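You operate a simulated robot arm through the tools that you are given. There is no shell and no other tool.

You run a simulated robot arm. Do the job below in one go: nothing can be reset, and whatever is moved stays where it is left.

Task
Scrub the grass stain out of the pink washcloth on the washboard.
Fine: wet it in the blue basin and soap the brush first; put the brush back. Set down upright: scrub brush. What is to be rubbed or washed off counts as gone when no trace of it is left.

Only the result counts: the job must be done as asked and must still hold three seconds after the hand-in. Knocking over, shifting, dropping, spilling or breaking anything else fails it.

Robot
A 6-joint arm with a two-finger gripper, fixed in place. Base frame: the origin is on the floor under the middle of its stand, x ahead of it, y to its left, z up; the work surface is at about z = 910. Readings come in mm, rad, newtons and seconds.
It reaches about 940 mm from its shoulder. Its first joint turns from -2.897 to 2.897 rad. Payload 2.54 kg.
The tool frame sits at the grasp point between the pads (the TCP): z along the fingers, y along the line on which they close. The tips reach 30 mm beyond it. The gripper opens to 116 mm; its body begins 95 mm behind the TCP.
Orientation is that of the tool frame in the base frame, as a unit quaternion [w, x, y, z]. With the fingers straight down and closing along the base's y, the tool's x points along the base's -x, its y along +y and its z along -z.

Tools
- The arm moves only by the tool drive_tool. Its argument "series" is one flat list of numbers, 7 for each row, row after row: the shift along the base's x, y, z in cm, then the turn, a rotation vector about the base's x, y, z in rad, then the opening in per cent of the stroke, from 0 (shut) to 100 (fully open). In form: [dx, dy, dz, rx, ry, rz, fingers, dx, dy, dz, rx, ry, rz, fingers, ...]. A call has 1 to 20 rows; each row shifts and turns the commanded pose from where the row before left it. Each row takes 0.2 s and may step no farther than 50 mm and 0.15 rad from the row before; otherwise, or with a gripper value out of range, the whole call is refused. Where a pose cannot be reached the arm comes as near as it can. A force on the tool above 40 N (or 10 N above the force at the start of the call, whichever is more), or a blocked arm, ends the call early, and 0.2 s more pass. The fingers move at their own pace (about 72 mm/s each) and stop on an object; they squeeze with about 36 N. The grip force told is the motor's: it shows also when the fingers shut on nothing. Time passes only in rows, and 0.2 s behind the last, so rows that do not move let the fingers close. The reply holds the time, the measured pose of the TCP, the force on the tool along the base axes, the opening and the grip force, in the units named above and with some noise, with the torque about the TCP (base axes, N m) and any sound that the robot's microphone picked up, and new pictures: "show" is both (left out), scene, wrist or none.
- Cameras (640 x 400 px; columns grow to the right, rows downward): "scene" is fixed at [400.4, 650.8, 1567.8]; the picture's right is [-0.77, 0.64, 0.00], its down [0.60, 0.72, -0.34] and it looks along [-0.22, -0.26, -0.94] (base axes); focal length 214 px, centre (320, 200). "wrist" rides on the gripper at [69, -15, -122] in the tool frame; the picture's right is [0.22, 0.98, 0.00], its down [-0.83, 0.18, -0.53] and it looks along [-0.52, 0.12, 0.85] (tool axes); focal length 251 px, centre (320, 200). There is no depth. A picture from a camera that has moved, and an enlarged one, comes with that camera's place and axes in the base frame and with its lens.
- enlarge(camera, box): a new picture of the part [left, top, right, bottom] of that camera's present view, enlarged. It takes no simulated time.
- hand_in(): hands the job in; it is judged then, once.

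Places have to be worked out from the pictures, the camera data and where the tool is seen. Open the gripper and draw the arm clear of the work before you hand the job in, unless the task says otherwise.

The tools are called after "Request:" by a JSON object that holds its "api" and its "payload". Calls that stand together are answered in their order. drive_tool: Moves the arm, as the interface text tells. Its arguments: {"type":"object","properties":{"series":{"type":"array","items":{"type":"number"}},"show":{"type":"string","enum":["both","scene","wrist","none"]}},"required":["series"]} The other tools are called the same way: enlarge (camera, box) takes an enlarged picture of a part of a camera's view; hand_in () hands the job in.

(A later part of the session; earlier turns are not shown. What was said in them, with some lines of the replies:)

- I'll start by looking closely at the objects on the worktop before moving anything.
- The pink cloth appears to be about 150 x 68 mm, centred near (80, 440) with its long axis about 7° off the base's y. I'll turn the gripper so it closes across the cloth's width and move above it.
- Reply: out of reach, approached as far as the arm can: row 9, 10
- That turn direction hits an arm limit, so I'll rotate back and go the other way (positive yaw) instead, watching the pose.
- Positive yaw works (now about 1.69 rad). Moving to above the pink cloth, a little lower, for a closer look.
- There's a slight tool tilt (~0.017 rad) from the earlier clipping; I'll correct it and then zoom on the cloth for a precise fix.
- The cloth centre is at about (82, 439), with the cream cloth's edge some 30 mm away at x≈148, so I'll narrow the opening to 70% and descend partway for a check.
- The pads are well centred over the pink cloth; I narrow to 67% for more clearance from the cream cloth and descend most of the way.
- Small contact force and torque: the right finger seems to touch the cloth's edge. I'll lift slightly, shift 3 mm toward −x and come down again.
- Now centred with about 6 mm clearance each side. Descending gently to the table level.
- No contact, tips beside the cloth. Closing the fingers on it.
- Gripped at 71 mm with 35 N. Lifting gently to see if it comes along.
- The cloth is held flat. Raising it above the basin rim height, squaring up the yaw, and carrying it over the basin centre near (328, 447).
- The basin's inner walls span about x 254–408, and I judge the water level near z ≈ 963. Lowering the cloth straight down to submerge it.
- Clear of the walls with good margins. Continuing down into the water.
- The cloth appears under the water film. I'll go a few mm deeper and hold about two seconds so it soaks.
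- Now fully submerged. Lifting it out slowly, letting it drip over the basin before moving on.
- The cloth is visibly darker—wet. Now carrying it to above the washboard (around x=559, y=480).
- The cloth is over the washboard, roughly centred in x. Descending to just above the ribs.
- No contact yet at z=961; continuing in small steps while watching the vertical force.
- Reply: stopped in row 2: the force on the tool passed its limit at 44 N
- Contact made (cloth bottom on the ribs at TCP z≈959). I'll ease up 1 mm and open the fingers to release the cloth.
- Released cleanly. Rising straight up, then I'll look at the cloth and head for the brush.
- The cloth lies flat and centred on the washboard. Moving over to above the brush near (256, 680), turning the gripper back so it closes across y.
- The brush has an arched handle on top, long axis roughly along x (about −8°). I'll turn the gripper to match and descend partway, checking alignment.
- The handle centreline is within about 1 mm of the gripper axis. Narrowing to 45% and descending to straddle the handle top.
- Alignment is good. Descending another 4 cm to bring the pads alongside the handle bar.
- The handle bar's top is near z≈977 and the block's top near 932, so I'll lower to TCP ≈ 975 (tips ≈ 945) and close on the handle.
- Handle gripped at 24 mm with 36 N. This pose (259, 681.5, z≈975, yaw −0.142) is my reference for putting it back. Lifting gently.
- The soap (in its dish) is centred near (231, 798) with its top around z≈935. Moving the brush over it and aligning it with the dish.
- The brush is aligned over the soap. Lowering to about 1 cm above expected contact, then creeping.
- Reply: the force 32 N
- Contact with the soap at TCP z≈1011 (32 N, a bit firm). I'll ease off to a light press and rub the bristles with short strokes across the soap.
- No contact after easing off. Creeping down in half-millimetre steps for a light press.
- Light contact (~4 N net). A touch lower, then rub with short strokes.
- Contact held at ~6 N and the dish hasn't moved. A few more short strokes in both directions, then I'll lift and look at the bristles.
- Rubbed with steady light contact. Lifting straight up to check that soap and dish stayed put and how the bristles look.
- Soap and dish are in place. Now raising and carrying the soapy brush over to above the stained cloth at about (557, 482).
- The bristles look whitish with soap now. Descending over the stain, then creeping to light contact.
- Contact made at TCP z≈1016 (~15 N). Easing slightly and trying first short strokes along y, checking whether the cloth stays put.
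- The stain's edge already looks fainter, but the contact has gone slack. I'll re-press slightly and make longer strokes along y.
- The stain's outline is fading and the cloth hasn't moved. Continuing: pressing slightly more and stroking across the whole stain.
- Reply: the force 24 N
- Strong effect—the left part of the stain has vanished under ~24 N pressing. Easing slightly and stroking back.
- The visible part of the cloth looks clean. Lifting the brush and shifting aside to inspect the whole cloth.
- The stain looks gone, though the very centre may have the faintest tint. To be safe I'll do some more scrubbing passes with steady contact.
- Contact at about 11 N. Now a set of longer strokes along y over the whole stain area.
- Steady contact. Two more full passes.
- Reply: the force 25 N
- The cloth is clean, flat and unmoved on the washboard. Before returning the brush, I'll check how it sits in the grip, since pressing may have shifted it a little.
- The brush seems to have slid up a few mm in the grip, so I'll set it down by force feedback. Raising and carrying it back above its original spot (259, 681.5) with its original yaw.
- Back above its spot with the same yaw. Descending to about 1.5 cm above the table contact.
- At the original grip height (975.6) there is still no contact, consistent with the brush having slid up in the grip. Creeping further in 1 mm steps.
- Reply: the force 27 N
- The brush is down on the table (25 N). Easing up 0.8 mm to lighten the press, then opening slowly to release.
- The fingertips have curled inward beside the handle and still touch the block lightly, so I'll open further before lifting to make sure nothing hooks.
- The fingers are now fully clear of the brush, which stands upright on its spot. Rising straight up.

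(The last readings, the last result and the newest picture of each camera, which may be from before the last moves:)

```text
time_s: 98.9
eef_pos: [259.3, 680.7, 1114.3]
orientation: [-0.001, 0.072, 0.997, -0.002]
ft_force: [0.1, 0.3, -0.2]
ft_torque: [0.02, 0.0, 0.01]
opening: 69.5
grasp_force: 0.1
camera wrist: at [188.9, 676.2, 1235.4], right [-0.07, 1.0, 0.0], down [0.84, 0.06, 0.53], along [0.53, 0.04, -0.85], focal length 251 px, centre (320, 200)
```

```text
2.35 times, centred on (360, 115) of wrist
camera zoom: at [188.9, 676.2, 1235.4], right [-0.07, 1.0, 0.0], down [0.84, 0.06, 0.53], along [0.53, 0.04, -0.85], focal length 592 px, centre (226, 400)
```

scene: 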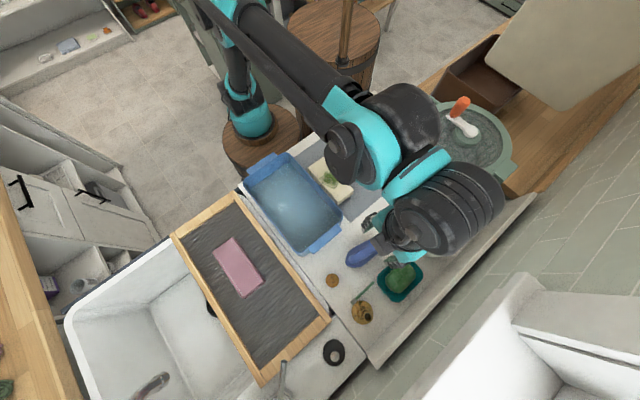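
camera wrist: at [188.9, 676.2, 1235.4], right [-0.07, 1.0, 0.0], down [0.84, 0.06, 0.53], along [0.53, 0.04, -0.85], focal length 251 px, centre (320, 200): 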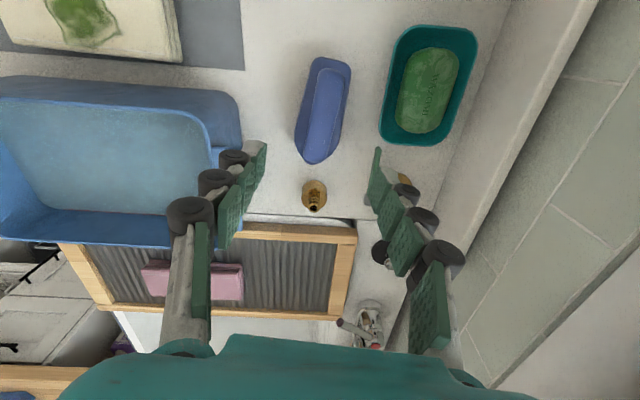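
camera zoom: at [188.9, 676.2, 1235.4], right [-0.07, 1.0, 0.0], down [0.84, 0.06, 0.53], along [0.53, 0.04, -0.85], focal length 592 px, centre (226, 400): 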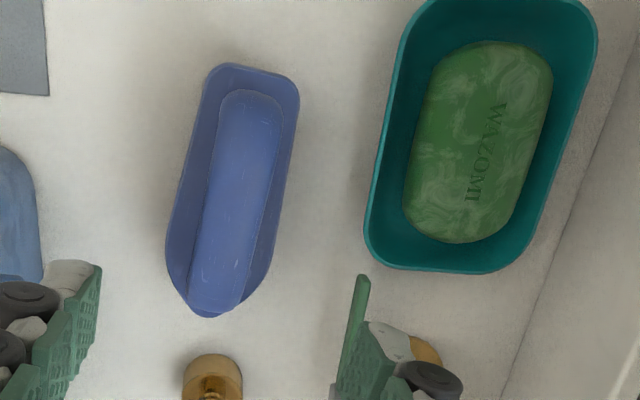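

The brush is upright where it was and the dish is undisturbed. Drawing the arm up and away to near its starting pose, gripper open.

Request:
{"api": "drive_tool", "payload": {"series": [0, 0, 4.0, 0, 0, 0.036, 70, 0, 0, 4.0, 0, 0, 0.036, 80, 0, 0, 3.8, 0, 0, 0.036, 100, -3.0, -2.7, 0, 0, 0, 0.036, 100, -3.0, -2.7, 0, 0, 0, 0, 100, -3.0, -2.7, 0, 0, 0, 0, 100, -3.0, -2.7, 0, 0, 0, 0, 100, -3.0, -2.7, 0, 0, 0, 0, 100, -3.0, -2.7, 0, 0, 0, 0, 100, -3.0, -2.5, 0, 0, 0, 0, 100, 0, 0, 0, 0, 0, 0, 100], "show": "both"}}

Request:
{"api": "enlarge", "payload": {"camera": "scene", "box": [300, 220, 476, 330]}}

Request:
{"api": "enlarge", "payload": {"camera": "scene", "box": [160, 130, 400, 390]}}

Request:
{"api": "enlarge", "payload": {"camera": "scene", "box": [208, 230, 268, 304]}}

```text
time_s: 101.3
eef_pos: [50.3, 495.8, 1231.4]
orientation: [0.0, 0.0, 1.0, -0.002]
ft_force: [-0.6, -0.7, -0.3]
ft_torque: [0.0, -0.01, 0.01]
opening: 115.8
grasp_force: 0.1
camera wrist: at [-19.2, 481.7, 1353.0], right [-0.21, 0.98, 0.0], down [0.83, 0.18, 0.53], along [0.52, 0.11, -0.85], focal length 251 px, centre (320, 200)
```

scene: 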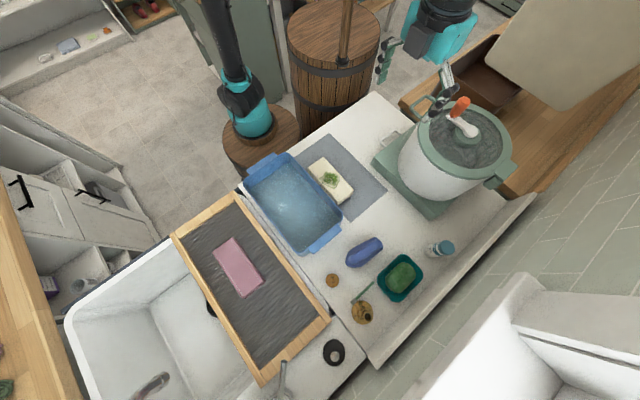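
wrist: 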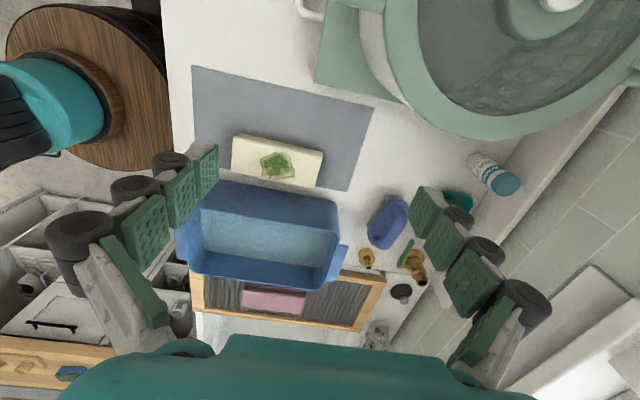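

```text
3.64 times, centred on (388, 275) of scene
camera zoom: at [400.4, 650.8, 1567.8], right [-0.77, 0.64, 0.0], down [0.6, 0.72, -0.34], along [-0.22, -0.26, -0.94], focal length 780 px, centre (73, -73)
```

zoom: 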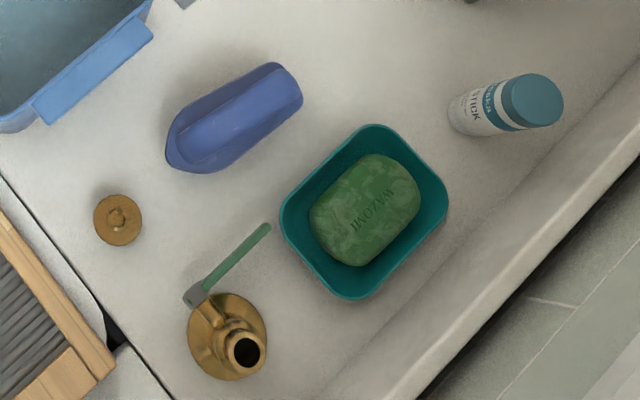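

```text
1.54 times, centred on (280, 260) of scene
camera zoom: at [400.4, 650.8, 1567.8], right [-0.77, 0.64, 0.0], down [0.6, 0.72, -0.34], along [-0.22, -0.26, -0.94], focal length 330 px, centre (382, 108)
```

zoom: 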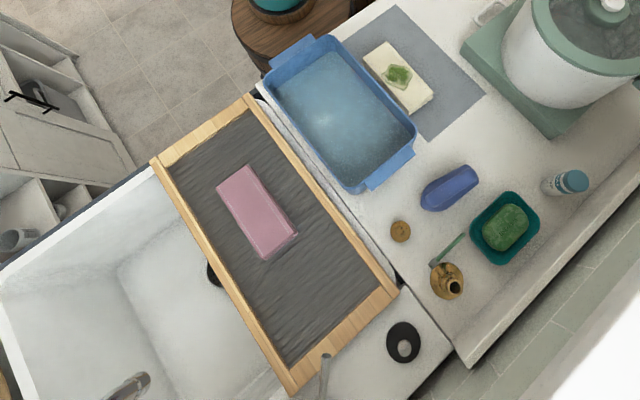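

```text
5.41 times, centred on (238, 267) of scene
camera zoom: at [400.4, 650.8, 1567.8], right [-0.77, 0.64, 0.0], down [0.6, 0.72, -0.34], along [-0.22, -0.26, -0.94], focal length 1159 px, centre (763, -162)
```

zoom: 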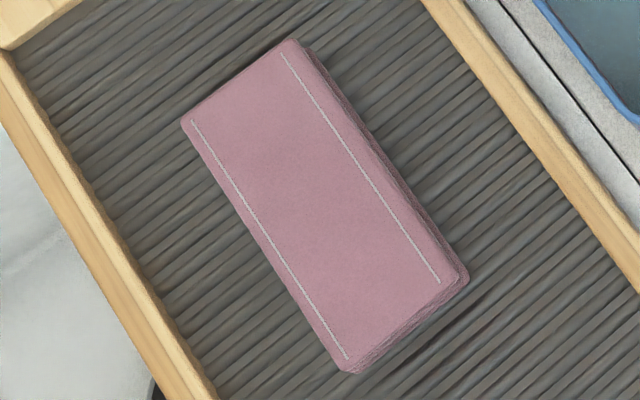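

Everything looks in place. For certainty that no trace of the stain remains, I'll take one close look with the wrist camera from a safe height.

Request:
{"api": "drive_tool", "payload": {"series": [4.0, -0.3, -1.0, 0, 0, 0, 100, 4.0, -0.3, -1.0, 0, 0, 0, 100, 4.0, -0.3, -1.0, 0, 0, 0, 100, 4.0, -0.3, -1.0, 0, 0, 0, 100, 4.0, -0.3, -1.0, 0, 0, 0, 100, 4.0, -0.3, -1.0, 0, 0, 0, 100, 4.0, -0.3, -1.0, 0, 0, 0, 100, 4.0, -0.3, -1.0, 0, 0, 0, 100, 4.0, -0.3, -1.0, 0, 0, 0, 100, 4.0, -0.3, -1.0, 0, 0, 0, 100, 0, 0, 0, 0, 0, 0, 100], "show": "wrist"}}

Request:
{"api": "enlarge", "payload": {"camera": "wrist", "box": [230, 120, 410, 260]}}

```text
time_s: 103.7
eef_pos: [448.9, 465.9, 1132.5]
orientation: [0.0, 0.0, 1.0, -0.003]
ft_force: [0.2, -0.4, -0.4]
ft_torque: [-0.01, 0.01, 0.02]
opening: 115.9
grasp_force: 0.0
camera wrist: at [378.9, 451.7, 1254.3], right [-0.22, 0.98, 0.0], down [0.83, 0.18, 0.53], along [0.52, 0.11, -0.85], focal length 251 px, centre (320, 200)
```

wrist: 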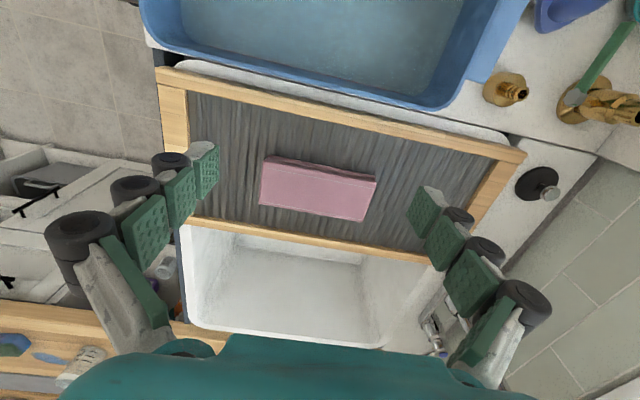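

```text
2.86 times, centred on (320, 190) of wrist
camera zoom: at [378.9, 451.7, 1254.3], right [-0.22, 0.98, 0.0], down [0.83, 0.18, 0.53], along [0.52, 0.11, -0.85], focal length 718 px, centre (320, 229)
```

zoom: 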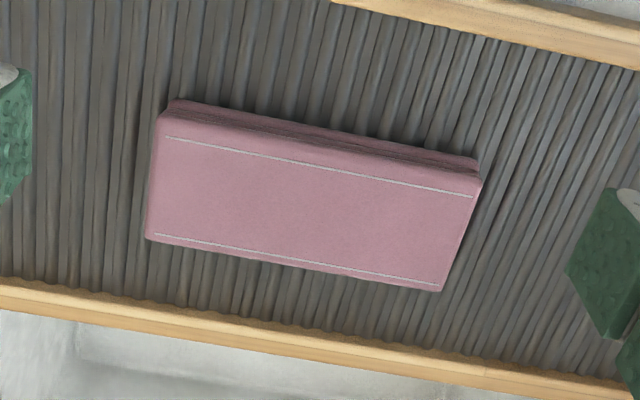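

The cloth is uniformly pink with no trace of the stain. Withdrawing the arm back to its start area.

Request:
{"api": "drive_tool", "payload": {"series": [-2.0, 0.3, 3.5, 0, 0, 0, 100, -4.0, 0.3, 2.0, 0, 0, 0, 100, -4.0, 0.3, 2.0, 0, 0, 0, 100, -4.0, 0.3, 1.5, 0, 0, 0, 100, -4.0, 0.3, 1.0, 0, 0, 0, 100, -4.0, 0.3, 0, 0, 0, 0, 100, -4.0, 0.3, 0, 0, 0, 0, 100, -4.0, 0.3, 0, 0, 0, 0, 100, -4.0, 0.3, 0, 0, 0, 0, 100, -4.0, 0.3, 0, 0, 0, 0, 100, -2.0, 0, 0, 0, 0, 0, 100, 0, 0, 0, 0, 0, 0, 100], "show": "scene"}}

```text
time_s: 106.3
eef_pos: [47.7, 492.2, 1234.5]
orientation: [0.0, 0.0, 1.0, -0.003]
ft_force: [0.0, 0.4, 0.1]
ft_torque: [0.03, -0.01, 0.02]
opening: 115.9
grasp_force: 0.1
```

scene: 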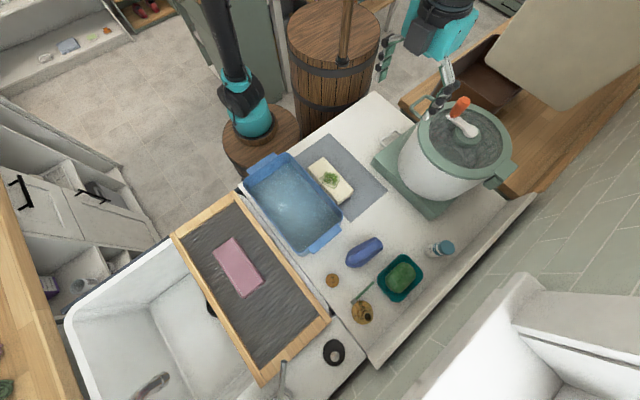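

The washcloth lies clean on the washboard, the brush stands upright where it was, everything else is unmoved, and the arm is clear with the gripper open. Handing in.

Request:
{"api": "hand_in", "payload": {}}

```text
The job is handed in.
```

The grass stain is out of the pink washcloth. In close views from both cameras the cloth is an even pink with no trace left. I've handed the job in, but no verdict has come back yet.

- **Wetting:** I held the cloth fully under the water in the blue basin for about two seconds, then let it drip over the basin before moving it.
- **Soaping:** I rubbed the brush on the soap with light, short strokes. The soap and its dish did not move.
- **Scrubbing:** I laid the cloth flat on the washboard and scrubbed across the whole stain. I added a few more passes to be sure. The cloth stayed where I put it and is still on the washboard.
- **Brush:** It is back on its original spot, standing upright. It had slid up a few millimetres in the grip while I pressed, so I set it down by feel.

The last pictures show nothing else moved, knocked over or spilled. The gripper is open and the arm is back near its starting pose.
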